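You operate a simulated robot arm through the tools that you are given. There is no shell and no other tool.

Carry out the task below with a simulated robot arm. There is one attempt and no reset: what you move stays moved.

TASK
Scrub the grease patch off both hood filters with the black brush.
Fine: take soap from the soap dish first; put the brush back. Set down upright: black brush. What is to be rubbed or washed off counts as gone when no trace of it is left.

Only the result counts: the job must be done as asked and must still hold three seconds after the hand-in. Knocking over, shifting, dropping, spilling or breaking anything else fails it.

THE ROBOT
A 6-joint arm with a four-finger gripper, fixed in place. Base frame: the origin is on the floor under the middle of its stand, x ahead of it, y to its left, z up; the work surface is at about z = 75. Readings come in cm, rad, newtons and seconds.
It reaches about 104.1 cm from its shoulder. Its first joint turns from -2.897 to 2.897 rad. Payload 3.67 kg.
Tool frame: the origin (TCP) lies between the finger pads and is the grasp point; the fingertips stand 2.8 cm ahead of it; z points along the fingers, y is the line along which they close. The gripper opens to 11.2 cm; its body begins 7.3 cm behind the TCP.
Orientation is that of the tool frame in the base frame, as a unit quaternion [w, x, y, z]. With the fingers straight down and closing along the base's y, the tool's x points along the base's -x, its y along +y and its z along -z.

THE INTERFACE
- The arm moves only by the tool arm_command. Its argument "plan" is a list of rows, each a list of 3 entries, a list of its own where there are three numbers: the shift along the tool's x, y, z in units of 100 mm (1.0 is 100 mm), then the turn, a rotation vector about the tool's x, y, z in units of 90 degrees (1.0 is 90 degrees), then the finger opening in cm, from 0 to 11.2. In form: [[[dx, dy, dz], [wx, wy, wz], claw], ...]. A call has 1 to 20 rows; each row is the pose to reach, as a shift and turn from the pose commanded when the call began, along the tool's axes at that moment. A call with a number of a shift or a turn outside -1 to 1 is refused whole. A row lasts 0.2 s, in which the tool goes at most 5 cm and 0.15 rad; a call with a longer step from one row to the next is refused whole, and so is a gripper value outside its range. A pose out of reach is approached as far as the arm can. The call stops where the force on the tool passes 40 N (or 10 N more than at its start, if that is more) or the arm is blocked; 0.2 s more then pass. Each finger travels about 10.25 cm/s and halts on what it meets, pressing with about 30 N; the grip force reading is that of the motor and also rises with nothing between the fingers. The clock runs only during rows and for 0.2 s after the last one: add rows that repeat a pose to give the fingers time. The reply holds the time, the measured pose of the TCP, the force on the tool along the base axes, the opening and the grip force, in the units named above and with some noise, with the torque about the TCP (base axes, N m) and any sound that the robot's microphone picked up.
- Cameras (640 x 400 px; columns grow to the right, rows downward): "scene" is fixed at [22.64, -64.29, 138.34]; the picture's right is [0.80, -0.61, 0.00], its down [-0.38, -0.49, -0.78] and it looks along [0.48, 0.62, -0.62] (base axes); focal length 356 px, centre (320, 200). "wrist" rides on the gripper at [6, -1.8, -10.4] in the tool frame; the picture's right is [0.29, 0.96, 0.00], its down [-0.80, 0.24, -0.55] and it looks along [-0.53, 0.16, 0.83] (tool axes); focal length 234 px, centre (320, 200). There is no depth. A picture from a camera that has moved, and an enlarged one, comes with that camera's place and axes in the base frame and with its lens. The place of the scene camera against the robot may be out by one fixed shift of up to 1.8 cm in any direction.
- grab_frame(camera): a new picture of that camera. The clock stands still meanwhile.
- close_up(camera, box): a new picture of the part [left, top, right, bottom] of that camera's present view, enlarged. The clock stands still meanwhile.
- job_done(): hands the job in; it is judged then, once.

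Places have to be worked out from the pictures, the camera data and where the tool is seen. Open the gripper and draw the arm clear of the work before you hand the job in, unless the task says otherwise.

The tools are called after ">>>" as a command line: name --argument value ..., lists and objects as JSON in quotes. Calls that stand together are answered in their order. arm_command: Moves the arm, as the interface text tells. Its arguments: {"type":"object","properties":{"plan":{"type":"array","items":{"type":"array"}}},"required":["plan"]} The other tools are called the same way: grab_frame (camera) takes a picture; close_up (camera, box) takes an enlarged picture of a part of a camera's view; job_done () hands the job in.

At the start:

```text
time: 0.0
eef_pos: [59.65, 1.33, 107.62]
tcp_rot: [0.001, 0.0, 1.0, 0.001]
force: [0.6, -0.6, -0.5]
torque: [0.02, 0.04, 0.0]
opening: 11.2
finger_force: 0.0
```

scene: 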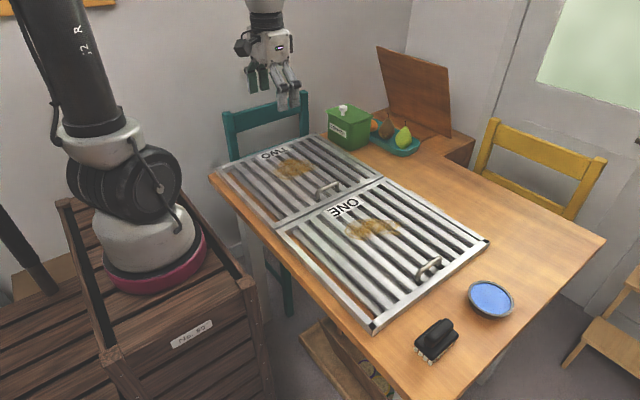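
wrist: 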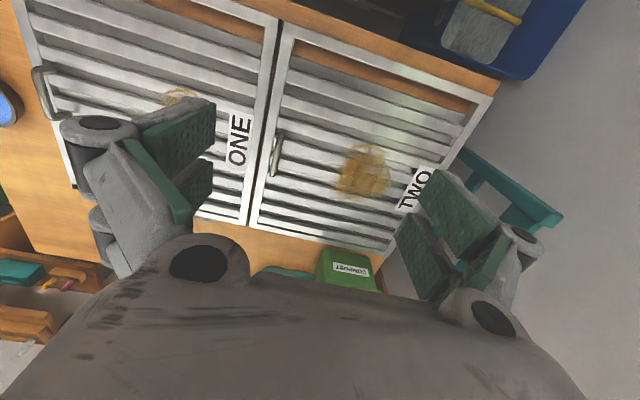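

I'll start by looking closely at the brush, the soap dish and the two filters in the scene camera.

>>> close_up --camera "scene" --box '[380, 260, 540, 380]'

>>> close_up --camera "scene" --box '[200, 120, 500, 340]'

>>> grab_frame --camera "wrist"

```text
3.33 times, centred on (460, 320) of scene
camera zoom: at [22.64, -64.29, 138.34], right [0.8, -0.61, 0.0], down [-0.38, -0.49, -0.78], along [0.48, 0.62, -0.62], focal length 1188 px, centre (-147, -200)
```

zoom: 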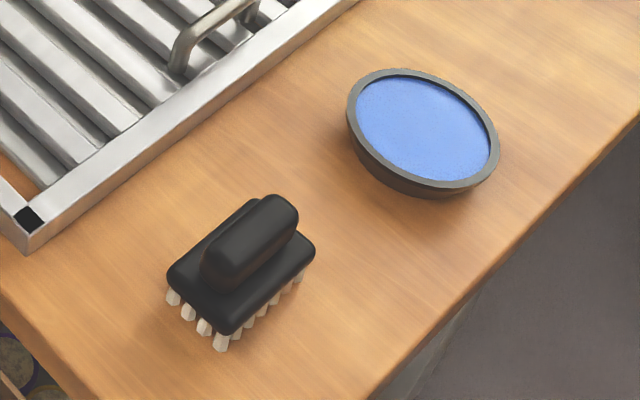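

```text
1.82 times, centred on (350, 230) of scene
camera zoom: at [22.64, -64.29, 138.34], right [0.8, -0.61, 0.0], down [-0.38, -0.49, -0.78], along [0.48, 0.62, -0.62], focal length 648 px, centre (266, 146)
```

zoom: 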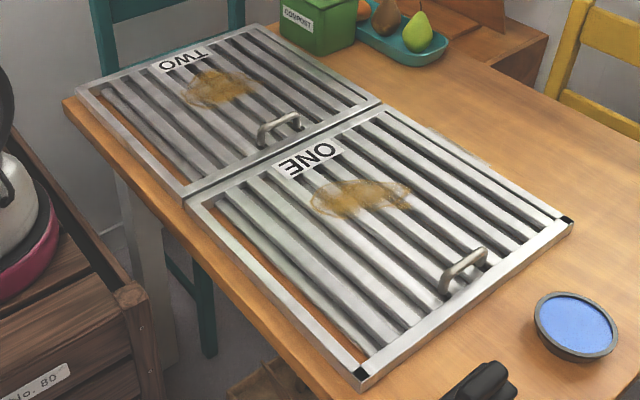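

```text
taken
camera wrist: at [53.72, -0.35, 117.98], right [-0.29, 0.96, 0.0], down [0.8, 0.24, 0.56], along [0.53, 0.16, -0.83], focal length 234 px, centre (320, 200)
```

wrist: 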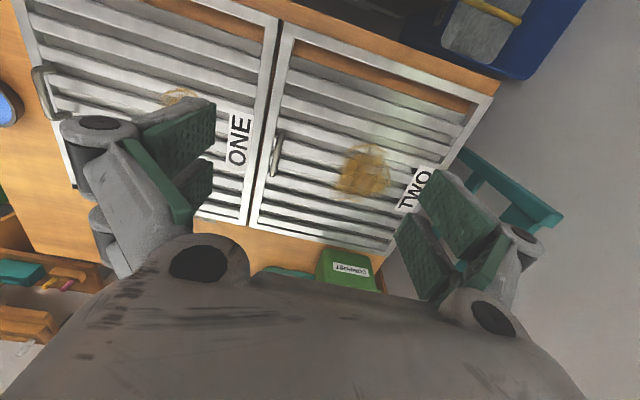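

The brush lies with its long side about along base x near (61, -49), and the dish is near (78, -50). I'll zoom in further on both, and on the patches from the wrist camera, to fix the geometry.

>>> close_up --camera "scene" --box '[408, 312, 464, 368]'

>>> close_up --camera "scene" --box '[455, 270, 527, 326]'

>>> close_up --camera "wrist" --box '[220, 20, 500, 260]'

>>> close_up --camera "scene" --box '[320, 180, 440, 260]'

>>> close_up --camera "scene" --box '[240, 130, 360, 210]'

```text
7.14 times, centred on (436, 340) of scene
camera zoom: at [22.64, -64.29, 138.34], right [0.8, -0.61, 0.0], down [-0.38, -0.49, -0.78], along [0.48, 0.62, -0.62], focal length 2545 px, centre (-509, -800)
```

zoom: 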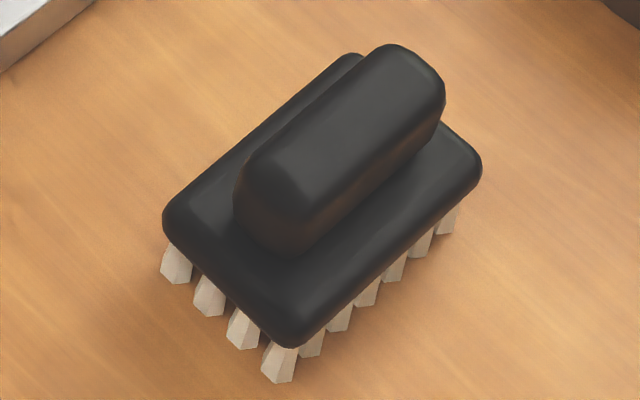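

```text
7.14 times, centred on (491, 298) of scene
camera zoom: at [22.64, -64.29, 138.34], right [0.8, -0.61, 0.0], down [-0.38, -0.49, -0.78], along [0.48, 0.62, -0.62], focal length 2545 px, centre (-901, -500)
```

zoom: 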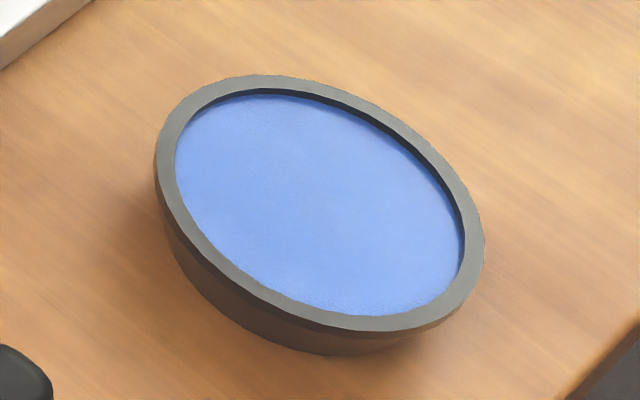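

```text
1.67 times, centred on (360, 140) of wrist
camera zoom: at [53.72, -0.35, 117.98], right [-0.29, 0.96, 0.0], down [0.8, 0.24, 0.56], along [0.53, 0.16, -0.83], focal length 390 px, centre (253, 300)
```

zoom: 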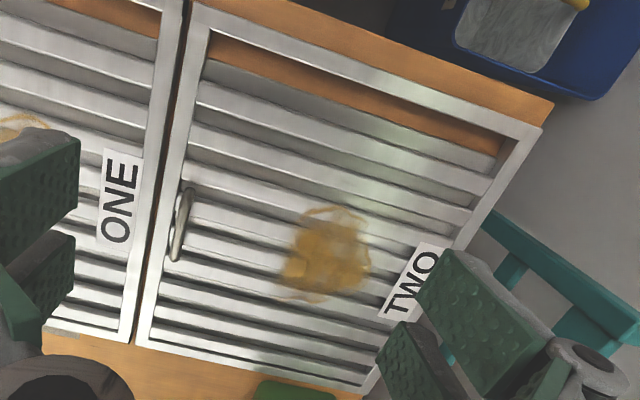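

```text
5.00 times, centred on (380, 220) of scene
camera zoom: at [22.64, -64.29, 138.34], right [0.8, -0.61, 0.0], down [-0.38, -0.49, -0.78], along [0.48, 0.62, -0.62], focal length 1782 px, centre (20, 100)
```

zoom: 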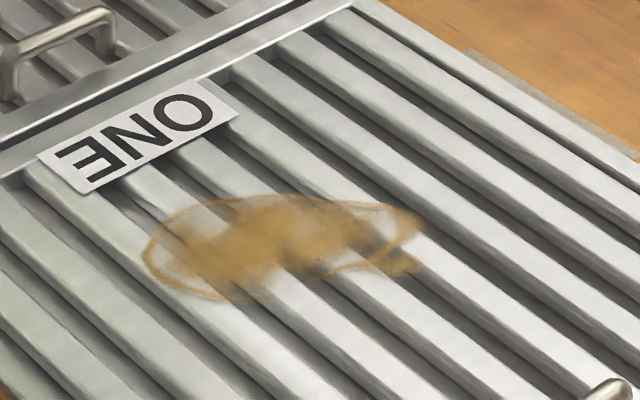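

```text
5.00 times, centred on (300, 170) of scene
camera zoom: at [22.64, -64.29, 138.34], right [0.8, -0.61, 0.0], down [-0.38, -0.49, -0.78], along [0.48, 0.62, -0.62], focal length 1782 px, centre (420, 350)
```

zoom: 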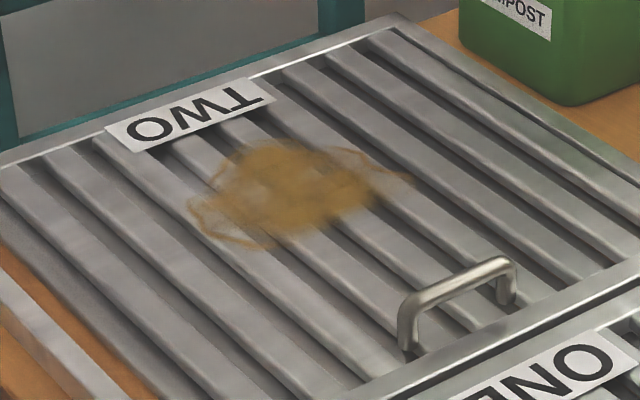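

The wrist view puts patch TWO near (71.6, 14) and label ONE near (71.4, -9.8). The scene camera reads about 1–2 cm too far in x. I'll move in −y towards the brush at height, checking the motion as I go.

>>> arm_command --plan '[[[0, -0.3, 0], [0, 0, 0], 11.2], [[0, -0.65, 0], [0, 0, 0], 11.2], [[0, -1.0, 0], [0, 0, 0], 11.2]]'

```text
time: 0.8
eef_pos: [59.8, -8.55, 107.72]
tcp_rot: [0.0, -0.001, 1.0, 0.001]
force: [-0.9, 0.2, -0.7]
torque: [0.0, -0.02, 0.02]
opening: 11.21
finger_force: 0.1
```

The move tracked as commanded. I'll take another 10 cm and look at filter ONE from the wrist.

>>> arm_command --plan '[[[0, -0.3, 0], [0, 0, 0], 11.2], [[0, -0.65, 0], [0, 0, 0], 11.2], [[0, -1.0, 0], [0, 0, 0], 11.2]]'

>>> grab_frame --camera "wrist"

```text
time: 1.6
eef_pos: [59.72, -18.57, 107.64]
tcp_rot: [0.002, -0.001, 1.0, 0.0]
force: [-0.6, -0.5, 0.8]
torque: [0.01, -0.03, -0.03]
opening: 11.2
finger_force: 0.0
```

```text
taken
camera wrist: at [53.71, -20.33, 118.07], right [-0.29, 0.96, 0.0], down [0.8, 0.24, 0.56], along [0.53, 0.16, -0.83], focal length 234 px, centre (320, 200)
```

wrist: 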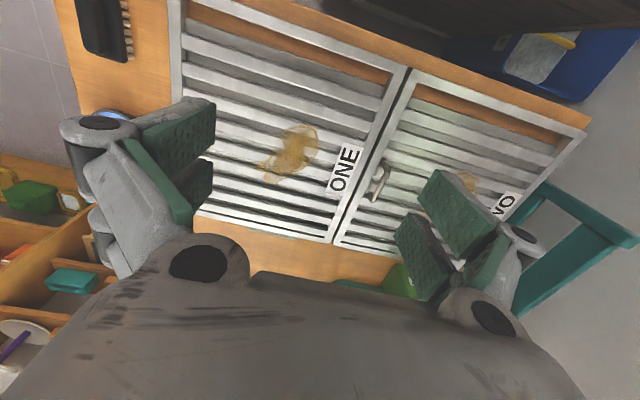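

Patch ONE and filter ONE are now in clear view. I'll enlarge this to measure the patch extents and the frame.

>>> close_up --camera "wrist" --box '[170, 0, 410, 260]'

>>> close_up --camera "wrist" --box '[230, 110, 350, 200]'

>>> close_up --camera "wrist" --box '[60, 0, 160, 80]'

```text
1.54 times, centred on (290, 130) of wrist
camera zoom: at [53.71, -20.33, 118.07], right [-0.29, 0.96, 0.0], down [0.8, 0.24, 0.56], along [0.53, 0.16, -0.83], focal length 360 px, centre (366, 308)
```

zoom: 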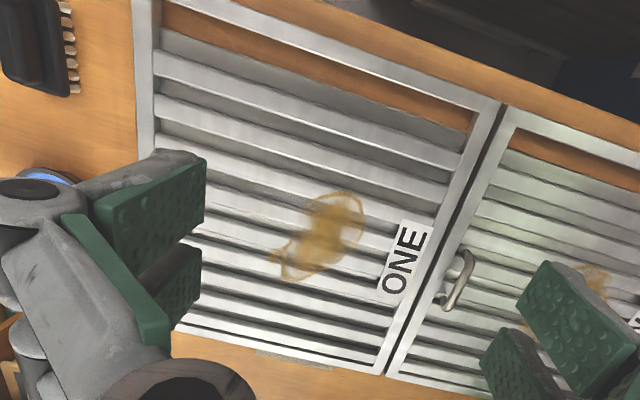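

```text
4.44 times, centred on (290, 155) of wrist
camera zoom: at [53.71, -20.33, 118.07], right [-0.29, 0.96, 0.0], down [0.8, 0.24, 0.56], along [0.53, 0.16, -0.83], focal length 1041 px, centre (453, 400)
```

zoom: 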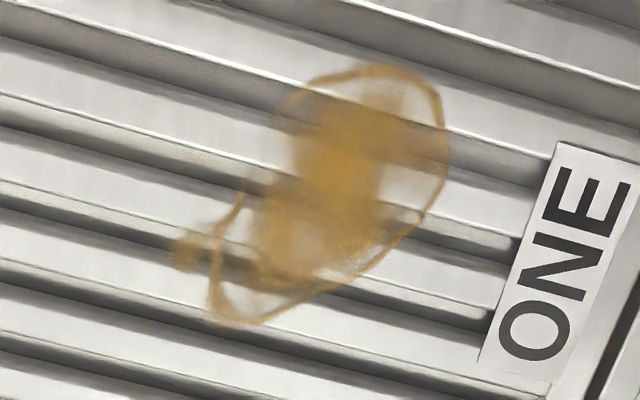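

```text
5.00 times, centred on (110, 40) of wrist
camera zoom: at [53.71, -20.33, 118.07], right [-0.29, 0.96, 0.0], down [0.8, 0.24, 0.56], along [0.53, 0.16, -0.83], focal length 1171 px, centre (1370, 1000)
```

zoom: 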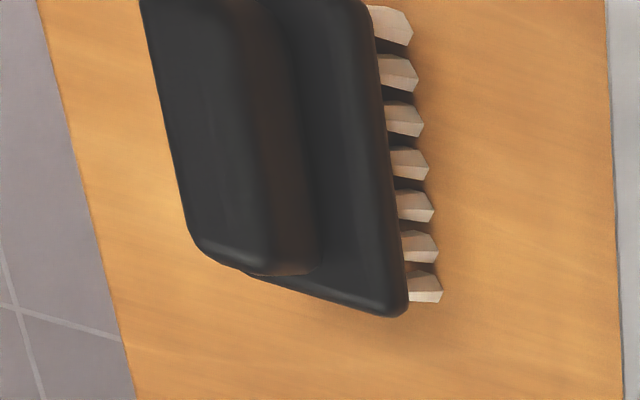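

Patch ONE spans about x 65.5–79.5, y −26.5 to −16 (taking z≈77), and the brush centre is near (60.3, −49). I'll continue in −y to sit above the brush.

>>> arm_command --plan '[[[0, -0.35, 0], [0, 0, 0], 11.2], [[0, -0.7, 0], [0, 0, 0], 11.2], [[0, -1.0, 0], [0, 0, 0], 11.2]]'

>>> arm_command --plan '[[[0, -0.35, 0], [0, 0, 0], 11.2], [[0, -0.7, 0], [0, 0, 0], 11.2], [[0, -1.0, 0], [0, 0, 0], 11.2]]'

>>> arm_command --plan '[[[0, -0.35, 0], [0, 0, 0], 11.2], [[0, -0.7, 0], [0, 0, 0], 11.2], [[0, -1.0, 0], [0, 0, 0], 11.2]]'

>>> grab_frame --camera "wrist"

>>> grab_frame --camera "scene"

```text
time: 2.4
eef_pos: [59.61, -28.56, 107.59]
tcp_rot: [-0.001, 0.0, 1.0, 0.001]
force: [0.1, 0.4, -0.5]
torque: [0.0, -0.02, -0.01]
opening: 11.2
finger_force: 0.1
```

```text
time: 3.2
eef_pos: [59.49, -38.49, 107.77]
tcp_rot: [0.0, -0.001, 1.0, 0.001]
force: [-0.3, -0.4, 0.6]
torque: [-0.01, 0.0, -0.04]
opening: 11.19
finger_force: 0.0
```

```text
time: 4.0
eef_pos: [59.8, -48.51, 107.54]
tcp_rot: [0.001, 0.0, 1.0, 0.001]
force: [-0.4, 0.2, 1.3]
torque: [0.03, 0.0, 0.0]
opening: 11.18
finger_force: 0.2
```

```text
taken
camera wrist: at [53.84, -50.33, 118.0], right [-0.29, 0.96, 0.0], down [0.8, 0.24, 0.56], along [0.53, 0.16, -0.83], focal length 234 px, centre (320, 200)
```

wrist: 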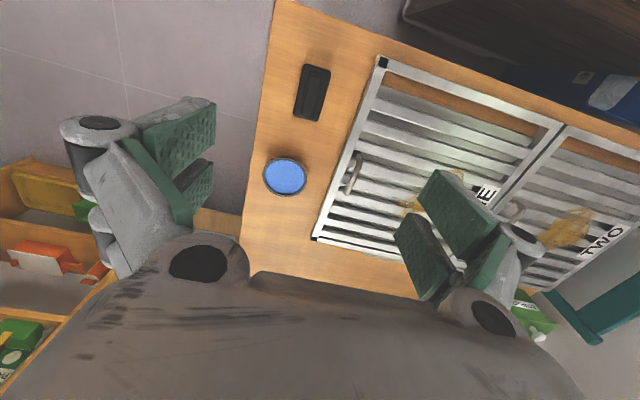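

```text
taken
```

scene: 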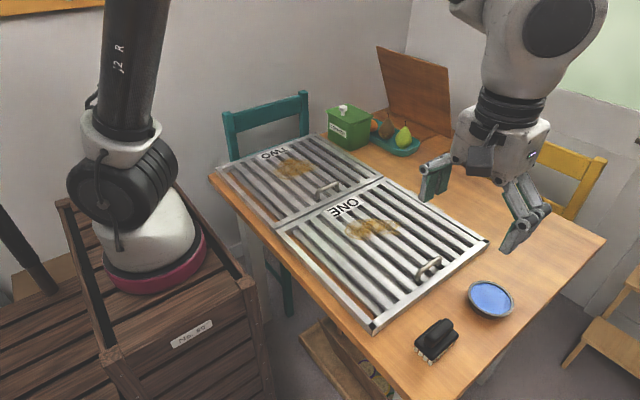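

The gripper is over the brush. I'll enlarge the wrist view of the brush and dish to locate them accurately.

>>> close_up --camera "wrist" --box '[270, 50, 350, 130]'

>>> close_up --camera "wrist" --box '[250, 140, 330, 210]'

```text
5.00 times, centred on (310, 90) of wrist
camera zoom: at [53.84, -50.33, 118.0], right [-0.29, 0.96, 0.0], down [0.8, 0.24, 0.56], along [0.53, 0.16, -0.83], focal length 1171 px, centre (370, 750)
```

zoom: 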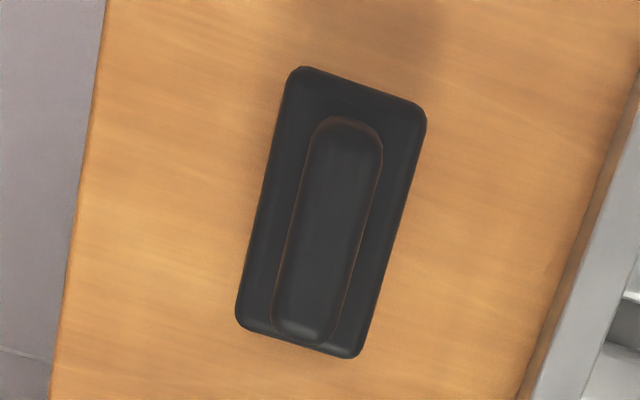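

```text
5.71 times, centred on (290, 175) of wrist
camera zoom: at [53.84, -50.33, 118.0], right [-0.29, 0.96, 0.0], down [0.8, 0.24, 0.56], along [0.53, 0.16, -0.83], focal length 1338 px, centre (491, 343)
```

zoom: 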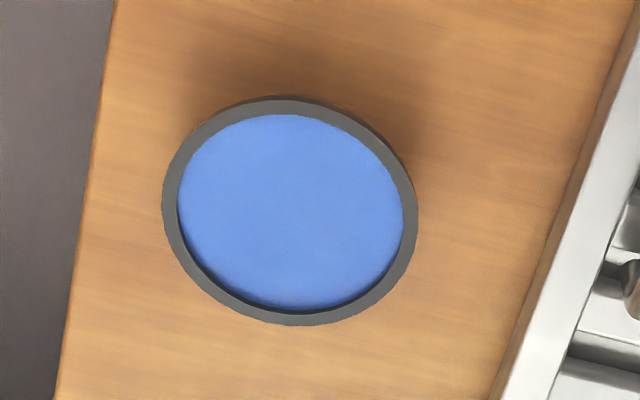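

Measured from the wrist, the brush block spans x 56.75–64.35, y −51.7 to −47.65, axis aligned, with its handle along x centred near (60.5, −49.65). The dish centre is about (76.3, −50.7). I'll centre over the handle and come down 10 cm, then look again.

>>> arm_command --plan '[[[-0.04, -0.05, 0.3], [0, 0, 0], 9.5], [[-0.085, -0.112, 0.65], [0, 0, 0], 8], [[-0.085, -0.112, 1.0], [0, 0, 0], 7], [[-0.085, -0.112, 1.0], [0, 0, 0], 7]]'

>>> grab_frame --camera "wrist"

```text
time: 5.0
eef_pos: [60.55, -49.72, 97.48]
tcp_rot: [0.001, -0.001, 1.0, 0.001]
force: [-0.6, -0.4, 0.2]
torque: [0.04, 0.02, -0.03]
opening: 7.0
finger_force: 0.0
```

```text
taken
camera wrist: at [54.61, -51.47, 108.01], right [-0.29, 0.96, 0.0], down [0.8, 0.24, 0.56], along [0.53, 0.16, -0.83], focal length 234 px, centre (320, 200)
```

wrist: 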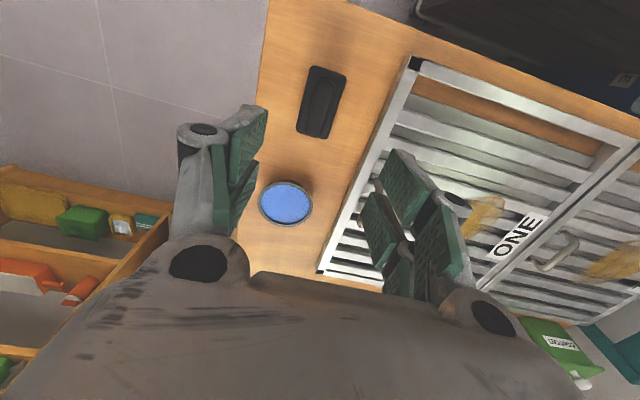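

The brush appears right where the point below the TCP should project (about (320, 108)). I'll zoom in for a finer centring check.

>>> close_up --camera "wrist" --box '[280, 55, 360, 150]'

>>> close_up --camera "wrist" --box '[250, 160, 330, 240]'

```text
4.21 times, centred on (320, 102) of wrist
camera zoom: at [54.61, -51.47, 108.01], right [-0.29, 0.96, 0.0], down [0.8, 0.24, 0.56], along [0.53, 0.16, -0.83], focal length 986 px, centre (320, 610)
```

zoom: 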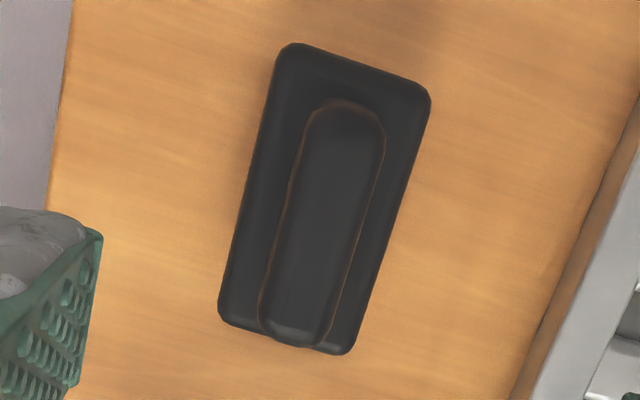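

```text
5.00 times, centred on (290, 200) of wrist
camera zoom: at [54.61, -51.47, 108.01], right [-0.29, 0.96, 0.0], down [0.8, 0.24, 0.56], along [0.53, 0.16, -0.83], focal length 1171 px, centre (470, 200)
```

zoom: 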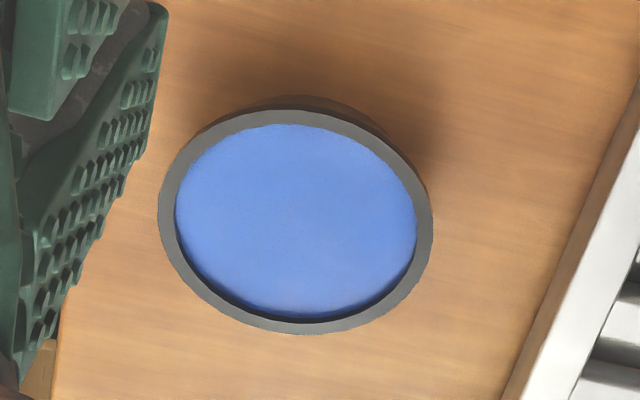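

The tool is centred over the handle to within about 1 mm, and the dish works out at about (76.6, −50.6) with its rim near z≈77. I'll descend straight down another 10 cm with the fingers at 6 cm.

>>> arm_command --plan '[[[0, 0, 0.3], [0, 0, 0], 6.5], [[0, 0, 0.6], [0, 0, 0], 6], [[0, 0, 0.9], [0, 0, 0], 6], [[0, 0, 1.0], [0, 0, 0], 6], [[0, 0, 1.0], [0, 0, 0], 6]]'

>>> grab_frame --camera "wrist"

>>> grab_frame --camera "scene"

```text
time: 6.2
eef_pos: [60.36, -49.61, 87.5]
tcp_rot: [0.001, -0.001, 1.0, 0.001]
force: [-0.2, -0.2, -0.3]
torque: [-0.02, 0.03, 0.0]
opening: 6.0
finger_force: 0.1
```

```text
taken
camera wrist: at [54.45, -51.48, 97.96], right [-0.29, 0.96, 0.0], down [0.8, 0.24, 0.56], along [0.53, 0.16, -0.83], focal length 234 px, centre (320, 200)
```

wrist: 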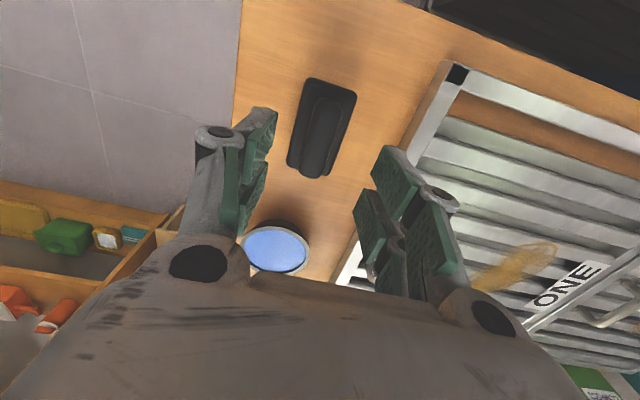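

```text
taken
```

scene: 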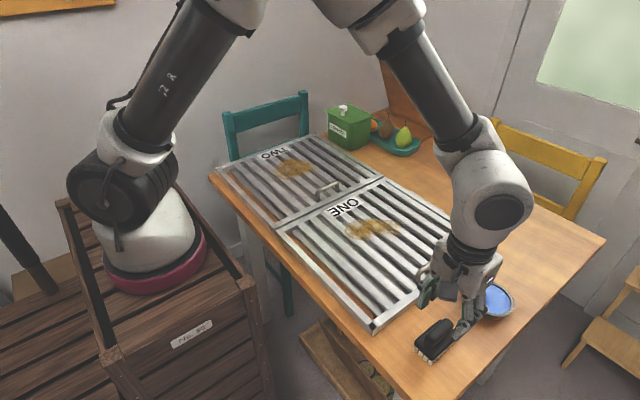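

The approach looks clean, with the brush right between the two finger pairs. I'll go down another 5 cm, to fingertips about z 79.7, and check the forces.

>>> arm_command --plan '[[[0, 0, 0.2], [0, 0, 0], 6], [[0, 0, 0.35], [0, 0, 0], 6], [[0, 0, 0.45], [0, 0, 0], 6], [[0, 0, 0.5], [0, 0, 0], 6], [[0, 0, 0.5], [0, 0, 0], 6]]'

>>> grab_frame --camera "wrist"

>>> close_up --camera "scene" --box '[400, 250, 540, 380]'

```text
time: 7.4
eef_pos: [60.51, -49.76, 82.6]
tcp_rot: [0.001, -0.001, 1.0, 0.001]
force: [1.1, 0.6, 0.2]
torque: [0.03, -0.04, 0.02]
opening: 6.01
finger_force: 0.0
```

```text
taken
camera wrist: at [54.58, -51.46, 92.93], right [-0.29, 0.96, 0.0], down [0.8, 0.24, 0.56], along [0.53, 0.16, -0.83], focal length 234 px, centre (320, 200)
```

wrist: 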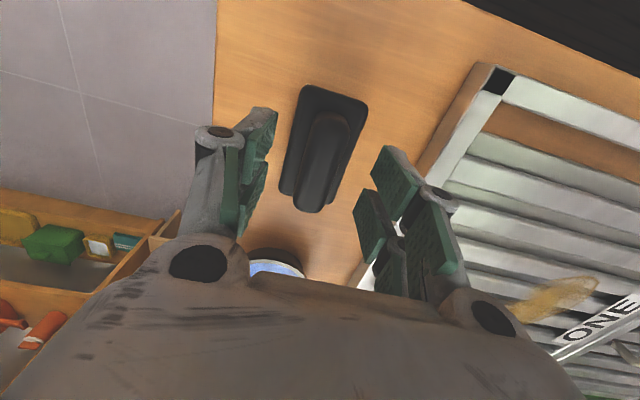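

```text
3.08 times, centred on (470, 315) of scene
camera zoom: at [22.64, -64.29, 138.34], right [0.8, -0.61, 0.0], down [-0.38, -0.49, -0.78], along [0.48, 0.62, -0.62], focal length 1096 px, centre (-142, -154)
```

zoom: 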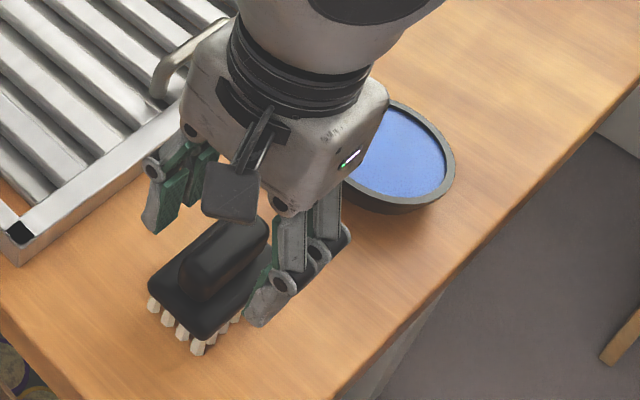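

The fingers straddle the handle symmetrically. I'll narrow them to 3.6 cm, so they stand over the block edges, and creep down to feel for the top of the block.

>>> arm_command --plan '[[[0, 0, 0], [0, 0, 0], 5], [[0, 0, 0], [0, 0, 0], 3.8], [[0, 0, 0.04], [0, 0, 0], 3.6], [[0, 0, 0.08], [0, 0, 0], 3.6], [[0, 0, 0.12], [0, 0, 0], 3.6], [[0, 0, 0.15], [0, 0, 0], 3.6], [[0, 0, 0.17], [0, 0, 0], 3.6], [[0, 0, 0.17], [0, 0, 0], 3.6]]'

>>> close_up --camera "scene" --box '[400, 280, 480, 380]'

>>> close_up --camera "wrist" --box '[200, 60, 440, 260]'

```text
time: 9.2
eef_pos: [60.6, -49.59, 80.93]
tcp_rot: [0.001, 0.0, 1.0, 0.001]
force: [-0.3, 1.6, 0.1]
torque: [0.01, -0.02, 0.0]
opening: 3.6
finger_force: 0.1
```

```text
4.00 times, centred on (440, 330) of scene
camera zoom: at [22.64, -64.29, 138.34], right [0.8, -0.61, 0.0], down [-0.38, -0.49, -0.78], along [0.48, 0.62, -0.62], focal length 1425 px, centre (-160, -320)
```

zoom: 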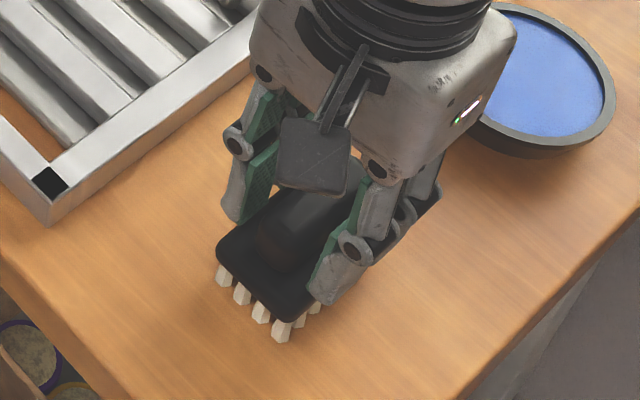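

```text
2.00 times, centred on (320, 160) of wrist
camera zoom: at [54.63, -51.41, 91.23], right [-0.29, 0.96, 0.0], down [0.8, 0.24, 0.56], along [0.53, 0.16, -0.83], focal length 468 px, centre (320, 280)
```

zoom: 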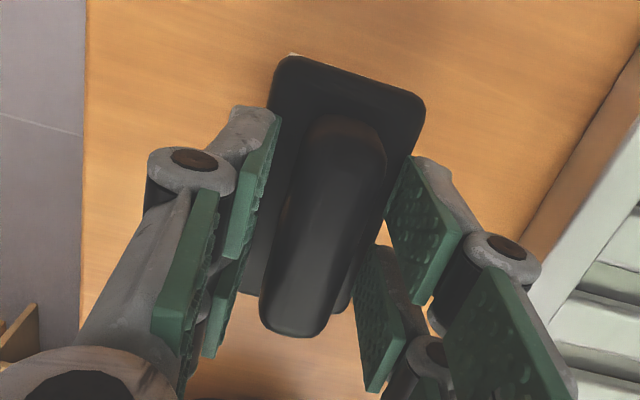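

No contact yet with the fingertips near z≈78.1. I'll creep down another 3 mm.

>>> arm_command --plan '[[[0, 0, 0.015], [0, 0, 0], 3.6], [[0, 0, 0.03], [0, 0, 0], 3.6], [[0, 0, 0.03], [0, 0, 0], 3.6]]'

>>> arm_command --plan '[[[0, 0, 0.015], [0, 0, 0], 3.6], [[0, 0, 0.03], [0, 0, 0], 3.6], [[0, 0, 0.03], [0, 0, 0], 3.6]]'

>>> close_up --camera "scene" --box '[400, 290, 480, 370]'

```text
time: 10.0
eef_pos: [60.63, -49.68, 80.68]
tcp_rot: [0.002, -0.001, 1.0, 0.001]
force: [3.0, 2.2, 23.5]
torque: [0.19, 0.0, -0.01]
opening: 3.67
finger_force: 7.5
```

```text
time: 10.5
eef_pos: [60.66, -49.78, 80.67]
tcp_rot: [0.003, -0.001, 1.0, -0.001]
force: [1.0, 1.6, 22.3]
torque: [0.02, 0.04, 0.03]
opening: 2.18
finger_force: 29.9
stopped in row 2: the force on the tool passed its limit at 46 N (the readings are from after the stop); the commanded pose is now the measured one
```

```text
5.00 times, centred on (440, 330) of scene
camera zoom: at [22.64, -64.29, 138.34], right [0.8, -0.61, 0.0], down [-0.38, -0.49, -0.78], along [0.48, 0.62, -0.62], focal length 1782 px, centre (-280, -450)
```

zoom: 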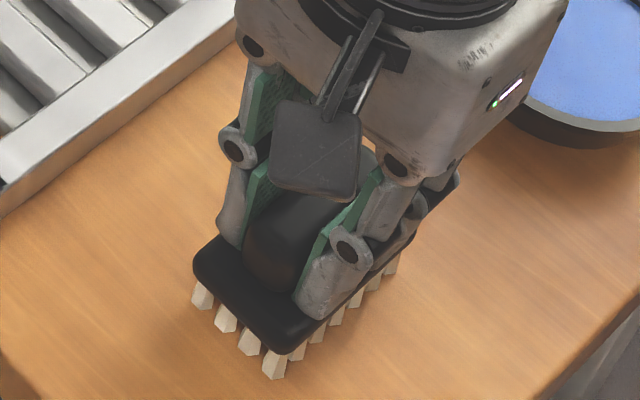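

Contact came at TCP z≈80.68, so the fingertips rest on the block and the fingers have now closed on the handle (opening 2.18, grip 30 N). The bristle tips are therefore about 5.67 cm below the TCP. I'll command a firm closure and lift gently by 2 cm.

>>> arm_command --plan '[[[0, 0, 0], [0, 0, 0], 1.0], [[0, 0, -0.01], [0, 0, 0], 1.0], [[0, 0, -0.01], [0, 0, 0], 1.0], [[0, 0, -0.05], [0, 0, 0], 1.0], [[0, 0, -0.12], [0, 0, 0], 1.0], [[0, 0, -0.2], [0, 0, 0], 1.0], [[0, 0, -0.2], [0, 0, 0], 1.0]]'

>>> close_up --camera "scene" --box '[390, 270, 510, 370]'

>>> grab_frame --camera "wrist"

```text
time: 12.1
eef_pos: [60.55, -49.69, 82.54]
tcp_rot: [0.001, -0.001, 1.0, 0.001]
force: [-0.1, -0.1, -0.2]
torque: [0.01, 0.01, 0.02]
opening: 2.16
finger_force: 30.0
```

```text
4.00 times, centred on (450, 320) of scene
camera zoom: at [22.64, -64.29, 138.34], right [0.8, -0.61, 0.0], down [-0.38, -0.49, -0.78], along [0.48, 0.62, -0.62], focal length 1425 px, centre (-200, -280)
```

zoom: 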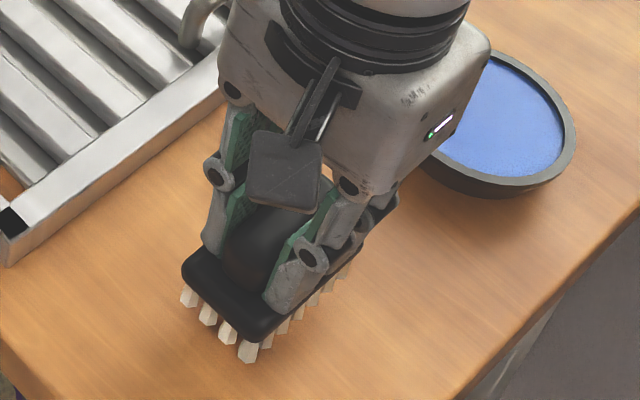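

```text
taken
camera wrist: at [54.6, -51.47, 92.88], right [-0.29, 0.96, 0.0], down [0.8, 0.24, 0.56], along [0.53, 0.16, -0.83], focal length 234 px, centre (320, 200)
```

wrist: 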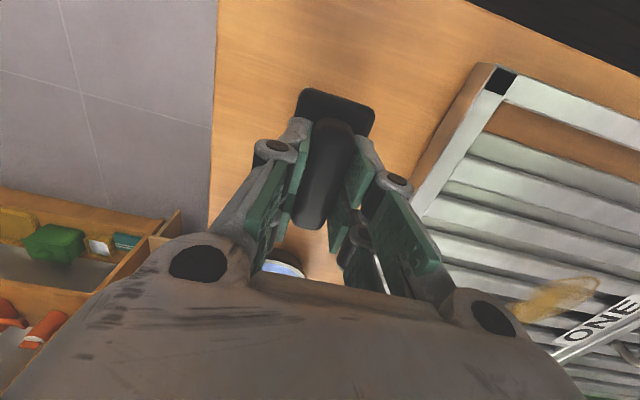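

The brush is up and level. I'll rise 3.5 cm to clear the dish rim and move +x towards the dish.

>>> arm_command --plan '[[[0, 0, -0.2], [0, 0, 0], 1.0], [[0, 0, -0.35], [0, 0, 0], 1.0], [[-0.25, 0, -0.35], [0, 0, 0], 1.0], [[-0.55, -0.03, -0.35], [0, 0, 0], 1.0], [[-0.85, -0.06, -0.35], [0, 0, 0], 1.0], [[-1.0, -0.09, -0.35], [0, 0, 0], 1.0], [[-1.0, -0.09, -0.35], [0, 0, 0], 1.0]]'

>>> arm_command --plan '[[[-0.2, 0, 0], [0, 0, 0], 1.0], [[-0.4, 0, 0], [0, 0, 0], 1.0], [[-0.55, 0, 0], [0, 0, 0], 1.0], [[-0.605, 0, 0], [0, 0, 0], 1.0], [[-0.605, 0, 0], [0, 0, 0], 1.0]]'

>>> grab_frame --camera "wrist"

>>> close_up --camera "scene" --box '[420, 230, 560, 340]'

```text
time: 13.7
eef_pos: [70.62, -50.67, 86.2]
tcp_rot: [0.0, -0.001, 1.0, 0.0]
force: [-0.9, -0.8, -1.2]
torque: [-0.05, 0.03, 0.03]
opening: 2.16
finger_force: 29.9
```

```text
time: 14.9
eef_pos: [76.86, -50.65, 86.1]
tcp_rot: [0.001, 0.0, 1.0, 0.001]
force: [0.1, 0.0, -0.4]
torque: [0.01, -0.04, 0.0]
opening: 2.16
finger_force: 30.1
```

```text
taken
camera wrist: at [70.83, -52.4, 96.47], right [-0.29, 0.96, 0.0], down [0.8, 0.24, 0.56], along [0.53, 0.16, -0.83], focal length 234 px, centre (320, 200)
```

wrist: 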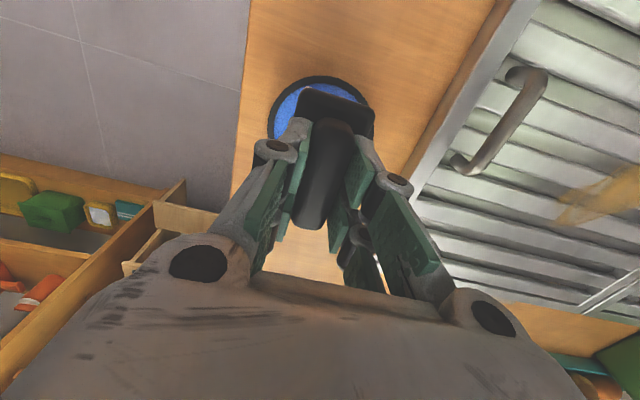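

```text
3.64 times, centred on (490, 285) of scene
camera zoom: at [22.64, -64.29, 138.34], right [0.8, -0.61, 0.0], down [-0.38, -0.49, -0.78], along [0.48, 0.62, -0.62], focal length 1296 px, centre (-298, -109)
```

zoom: 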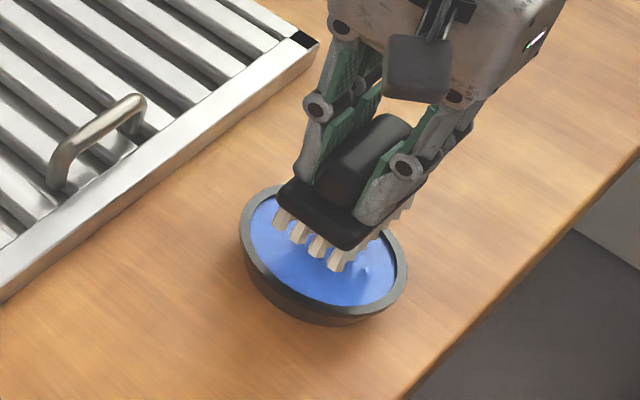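

The brush is above the dish. I'll zoom the wrist view to check it is centred on the soap before dipping.

>>> close_up --camera "wrist" --box '[240, 60, 400, 170]'

>>> close_up --camera "scene" --box '[460, 260, 530, 320]'

```text
3.64 times, centred on (320, 115) of wrist
camera zoom: at [70.83, -52.4, 96.47], right [-0.29, 0.96, 0.0], down [0.8, 0.24, 0.56], along [0.53, 0.16, -0.83], focal length 852 px, centre (320, 509)
```

zoom: 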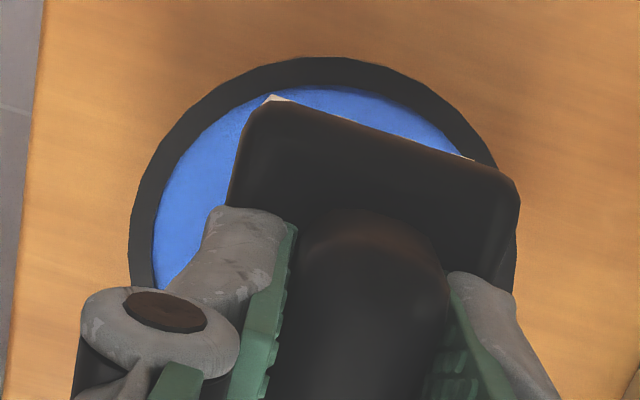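

```text
6.67 times, centred on (495, 290) of scene
camera zoom: at [22.64, -64.29, 138.34], right [0.8, -0.61, 0.0], down [-0.38, -0.49, -0.78], along [0.48, 0.62, -0.62], focal length 2376 px, centre (-847, -400)
```

zoom: 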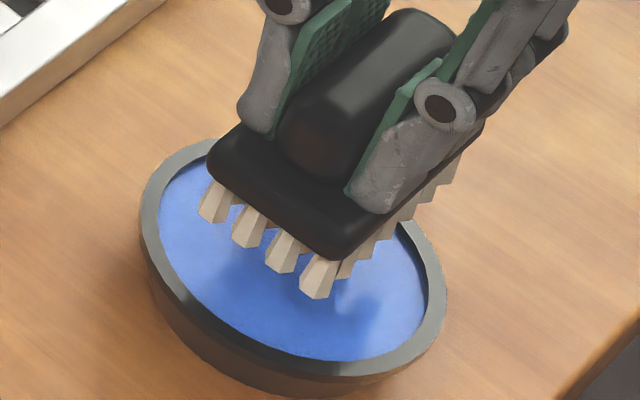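

A circle fitted to the rim gives the dish centre at (76.9, −50.6), R≈4.4, so the brush is centred within 2 mm. The bristle corners reach about as far as the rim, so I'll lower slowly and see at what height contact comes.

>>> arm_command --plan '[[[0, 0, 0.1], [0, 0, 0], 1.0], [[0, 0, 0.2], [0, 0, 0], 1.0], [[0, 0, 0.26], [0, 0, 0], 1.0], [[0, 0, 0.29], [0, 0, 0], 1.0], [[0, 0, 0.29], [0, 0, 0], 1.0]]'

>>> arm_command --plan '[[[0, 0, 0.01], [0, 0, 0], 1.0], [[0, 0, 0.02], [0, 0, 0], 1.0], [[0, 0, 0.02], [0, 0, 0], 1.0]]'

>>> close_up --camera "scene" --box '[460, 260, 530, 320]'

```text
time: 16.1
eef_pos: [76.83, -50.64, 83.19]
tcp_rot: [0.001, 0.0, 1.0, 0.0]
force: [-0.6, 0.5, -0.3]
torque: [-0.01, 0.04, 0.03]
opening: 2.15
finger_force: 30.7
```

```text
time: 16.9
eef_pos: [76.74, -50.6, 82.92]
tcp_rot: [0.002, -0.001, 1.0, -0.001]
force: [0.2, 0.7, -0.4]
torque: [0.0, -0.04, 0.0]
opening: 2.16
finger_force: 29.9
```

```text
6.67 times, centred on (495, 290) of scene
camera zoom: at [22.64, -64.29, 138.34], right [0.8, -0.61, 0.0], down [-0.38, -0.49, -0.78], along [0.48, 0.62, -0.62], focal length 2376 px, centre (-847, -400)
```

zoom: 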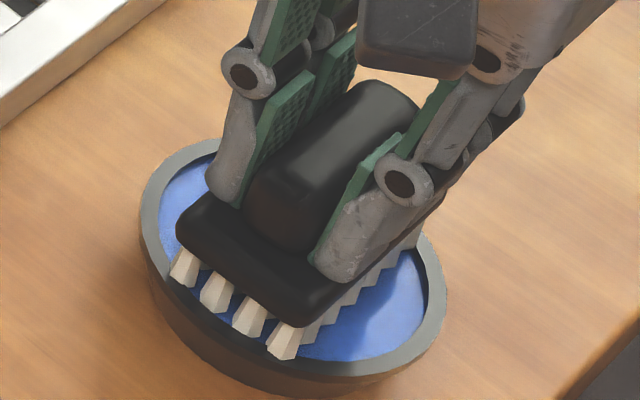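

No contact yet at TCP z≈82.95. I'll creep down in 2 mm calls.

>>> arm_command --plan '[[[0, 0, 0.01], [0, 0, 0], 1.0], [[0, 0, 0.02], [0, 0, 0], 1.0], [[0, 0, 0.02], [0, 0, 0], 1.0]]'

>>> arm_command --plan '[[[0, 0, 0.01], [0, 0, 0], 1.0], [[0, 0, 0.015], [0, 0, 0], 1.0], [[0, 0, 0.015], [0, 0, 0], 1.0]]'

```text
time: 17.7
eef_pos: [76.79, -50.64, 82.79]
tcp_rot: [0.002, -0.001, 1.0, -0.001]
force: [-0.7, -1.0, 1.6]
torque: [-0.03, 0.07, -0.05]
opening: 2.16
finger_force: 29.8
```

```text
time: 18.5
eef_pos: [76.68, -50.67, 82.71]
tcp_rot: [0.002, -0.001, 1.0, -0.002]
force: [1.0, 2.0, 30.1]
torque: [0.14, 0.25, 0.03]
opening: 2.15
finger_force: 29.6
```

Contact at TCP z≈82.75 with 30 N upward. I'll look at whether the bristles sit on the soap or on the rim.

>>> close_up --camera "scene" --box '[460, 260, 530, 320]'

>>> close_up --camera "wrist" --box '[240, 50, 400, 170]'

```text
6.67 times, centred on (495, 290) of scene
camera zoom: at [22.64, -64.29, 138.34], right [0.8, -0.61, 0.0], down [-0.38, -0.49, -0.78], along [0.48, 0.62, -0.62], focal length 2376 px, centre (-847, -400)
```

zoom: 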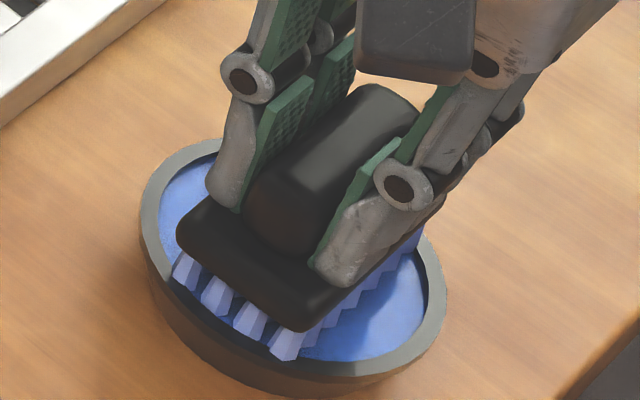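

```text
3.33 times, centred on (320, 110) of wrist
camera zoom: at [70.72, -52.4, 93.16], right [-0.29, 0.96, 0.0], down [0.79, 0.24, 0.56], along [0.54, 0.16, -0.83], focal length 781 px, centre (320, 500)
```

zoom: 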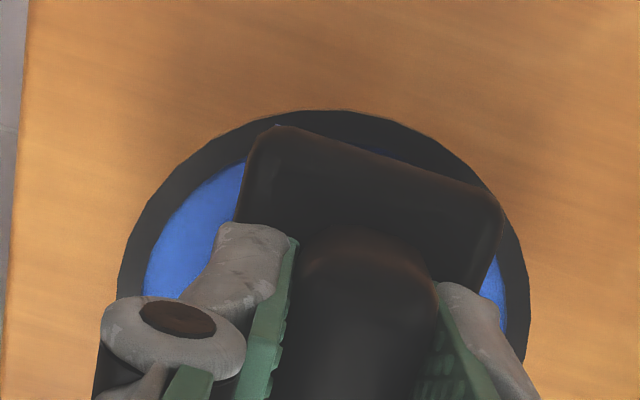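

The bristles turned blue, so the soap is taken. I'll lift straight out of the dish, well clear of the rim and high enough to pass over filter ONE's handle.

>>> arm_command --plan '[[[0, 0, -0.03], [0, 0, 0], 1.0], [[0, 0, -0.15], [0, 0, 0], 1.0], [[0, 0, -0.4], [0, 0, 0], 1.0], [[0, 0, -0.7], [0, 0, 0], 1.0], [[0, 0, -0.95], [0, 0, 0], 1.0], [[0, 0, -0.95], [0, 0, 0], 1.0]]'

>>> close_up --camera "scene" --box '[420, 210, 560, 330]'

```text
time: 19.9
eef_pos: [76.66, -50.45, 92.13]
tcp_rot: [0.001, -0.001, 1.0, 0.0]
force: [0.7, 0.0, -0.2]
torque: [-0.01, 0.01, 0.01]
opening: 2.14
finger_force: 29.3
```

```text
3.33 times, centred on (490, 270) of scene
camera zoom: at [22.64, -64.29, 138.34], right [0.8, -0.61, 0.0], down [-0.38, -0.49, -0.78], along [0.48, 0.62, -0.62], focal length 1188 px, centre (-247, -33)
```

zoom: 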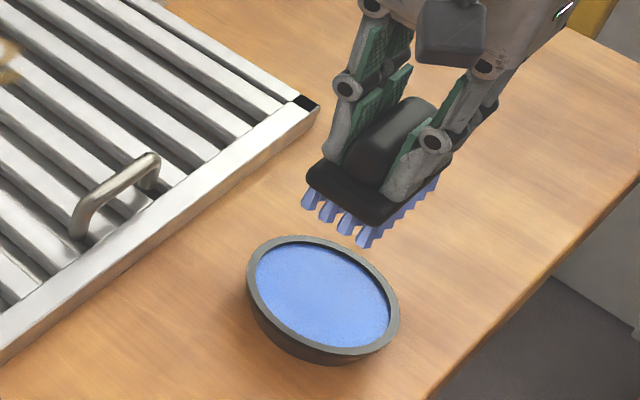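

The dish is unmoved and the brush is soapy. Now I'll carry the brush over at z≈92 towards patch ONE in three 10 cm legs.

>>> arm_command --plan '[[[0.05, 0.3, 0], [0, 0, 0], 1.0], [[0.12, 0.65, 0], [0, 0, 0], 1.0], [[0.2, 1.0, 0], [0, 0, 0], 1.0]]'

>>> arm_command --plan '[[[0.05, 0.35, 0], [0, 0, 0], 1.0], [[0.12, 0.7, 0], [0, 0, 0], 1.0], [[0.2, 1.0, 0], [0, 0, 0], 1.0], [[0.2, 1.0, 0], [0, 0, 0], 1.0]]'

>>> grab_frame --camera "wrist"

>>> grab_frame --camera "scene"

```text
time: 20.7
eef_pos: [74.6, -40.57, 91.86]
tcp_rot: [0.002, 0.0, 1.0, 0.0]
force: [0.1, -1.0, -1.0]
torque: [-0.01, -0.01, 0.01]
opening: 2.15
finger_force: 29.7
```

```text
time: 21.7
eef_pos: [72.42, -30.66, 92.0]
tcp_rot: [0.001, 0.0, 1.0, 0.001]
force: [-0.3, -0.1, -1.0]
torque: [-0.01, 0.02, 0.01]
opening: 2.15
finger_force: 30.3
```

```text
taken
camera wrist: at [66.43, -32.35, 102.46], right [-0.29, 0.96, 0.0], down [0.8, 0.24, 0.56], along [0.53, 0.16, -0.83], focal length 234 px, centre (320, 200)
```

wrist: 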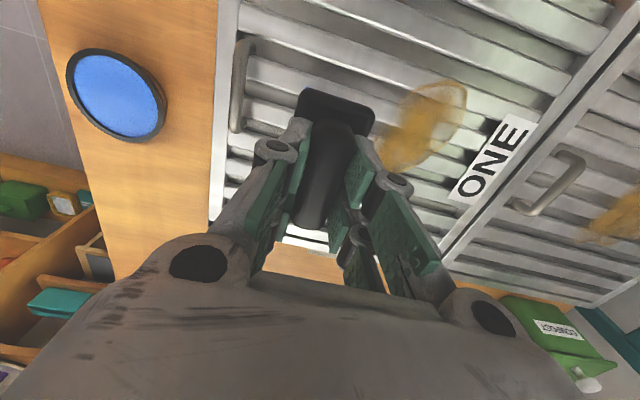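

```text
taken
```

scene: 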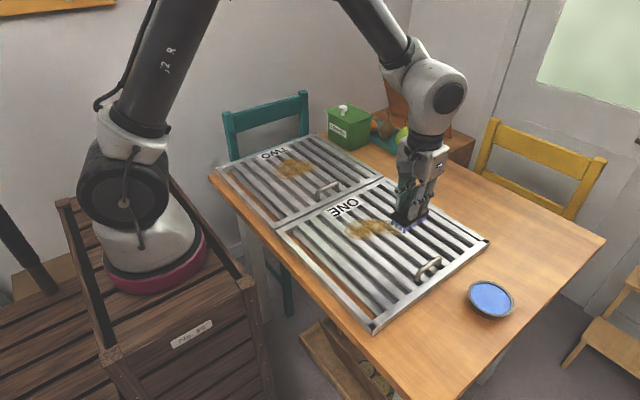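

Triangulating label ONE gives a surface height of z≈77.3–77.5, so contact is expected at TCP z≈83. I'll move to (68.2, −26.5) and come down to z≈84.2.

>>> arm_command --plan '[[[0.2, 0.2, 0.1], [0, 0, 0], 1.0], [[0.42, 0.415, 0.3], [0, 0, 0], 1.0], [[0.42, 0.415, 0.55], [0, 0, 0], 1.0], [[0.42, 0.415, 0.72], [0, 0, 0], 1.0], [[0.42, 0.415, 0.78], [0, 0, 0], 1.0], [[0.42, 0.415, 0.78], [0, 0, 0], 1.0]]'

>>> close_up --camera "scene" --box '[310, 160, 470, 280]'

>>> grab_frame --camera "wrist"

```text
time: 23.1
eef_pos: [68.26, -26.54, 84.18]
tcp_rot: [0.001, -0.001, 1.0, 0.0]
force: [-0.6, 0.6, -1.1]
torque: [-0.02, 0.0, 0.0]
opening: 2.16
finger_force: 30.3
```

```text
3.33 times, centred on (390, 220) of scene
camera zoom: at [22.64, -64.29, 138.34], right [0.8, -0.61, 0.0], down [-0.38, -0.49, -0.78], along [0.48, 0.62, -0.62], focal length 1188 px, centre (87, 133)
```

zoom: 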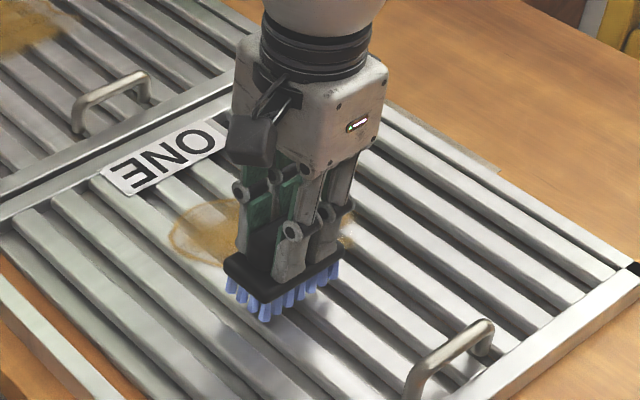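

```text
taken
camera wrist: at [62.37, -28.33, 94.61], right [-0.29, 0.96, 0.0], down [0.8, 0.24, 0.56], along [0.53, 0.16, -0.83], focal length 234 px, centre (320, 200)
```

wrist: 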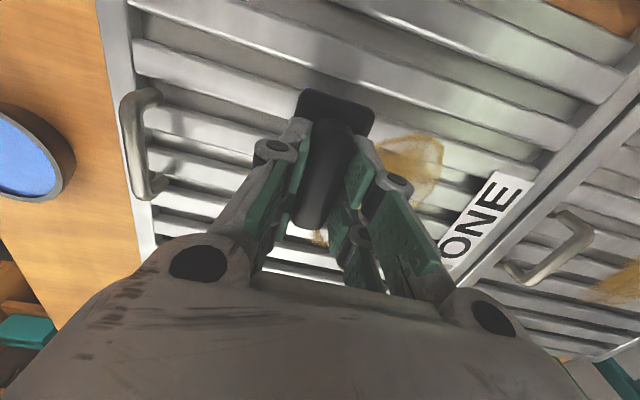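

The brush hovers at the front edge of patch ONE. I'll creep down to find the slat surface.

>>> arm_command --plan '[[[0, 0, 0.03], [0, 0, 0], 1.0], [[0, 0, 0.06], [0, 0, 0], 1.0], [[0, 0, 0.08], [0, 0, 0], 1.0], [[0, 0, 0.08], [0, 0, 0], 1.0]]'

>>> arm_command --plan '[[[0, 0, 0.01], [0, 0, 0], 1.0], [[0, 0, 0.02], [0, 0, 0], 1.0], [[0, 0, 0.02], [0, 0, 0], 1.0]]'

>>> arm_command --plan '[[[0, 0, 0.01], [0, 0, 0], 1.0], [[0, 0, 0.015], [0, 0, 0], 1.0], [[0, 0, 0.015], [0, 0, 0], 1.0]]'

```text
time: 24.1
eef_pos: [68.37, -26.44, 83.45]
tcp_rot: [0.001, -0.001, 1.0, 0.001]
force: [-1.0, 0.1, -0.1]
torque: [0.0, 0.0, 0.01]
opening: 2.16
finger_force: 30.0
```

```text
time: 24.9
eef_pos: [68.49, -26.5, 83.38]
tcp_rot: [0.001, -0.001, 1.0, 0.0]
force: [0.9, -0.1, -0.6]
torque: [-0.07, 0.01, 0.03]
opening: 2.15
finger_force: 29.9
```

```text
time: 25.7
eef_pos: [68.47, -26.43, 83.09]
tcp_rot: [0.001, -0.002, 1.0, 0.001]
force: [-0.8, -0.2, -1.2]
torque: [0.01, 0.05, 0.02]
opening: 2.16
finger_force: 29.7
```

Still free at z≈83.05. I'll go on in 1 mm steps.

>>> arm_command --plan '[[[0, 0, 0.01], [0, 0, 0], 1.0], [[0, 0, 0.01], [0, 0, 0], 1.0]]'

>>> arm_command --plan '[[[0, 0, 0.01], [0, 0, 0], 1.0], [[0, 0, 0.01], [0, 0, 0], 1.0]]'

>>> arm_command --plan '[[[0, 0, 0.01], [0, 0, 0], 1.0], [[0, 0, 0.01], [0, 0, 0], 1.0]]'

```text
time: 26.3
eef_pos: [68.39, -26.46, 83.05]
tcp_rot: [0.002, 0.0, 1.0, 0.0]
force: [-0.7, 0.4, -0.3]
torque: [0.0, -0.03, 0.02]
opening: 2.16
finger_force: 30.0
```

```text
time: 26.9
eef_pos: [68.41, -26.45, 82.89]
tcp_rot: [0.001, -0.001, 1.0, 0.0]
force: [0.1, -0.5, -0.8]
torque: [-0.01, -0.02, 0.03]
opening: 2.16
finger_force: 30.0
```

```text
time: 27.5
eef_pos: [68.42, -26.42, 82.85]
tcp_rot: [0.001, -0.001, 1.0, -0.001]
force: [-2.1, -2.5, 14.8]
torque: [-0.08, 0.31, 0.04]
opening: 2.17
finger_force: 29.2
```

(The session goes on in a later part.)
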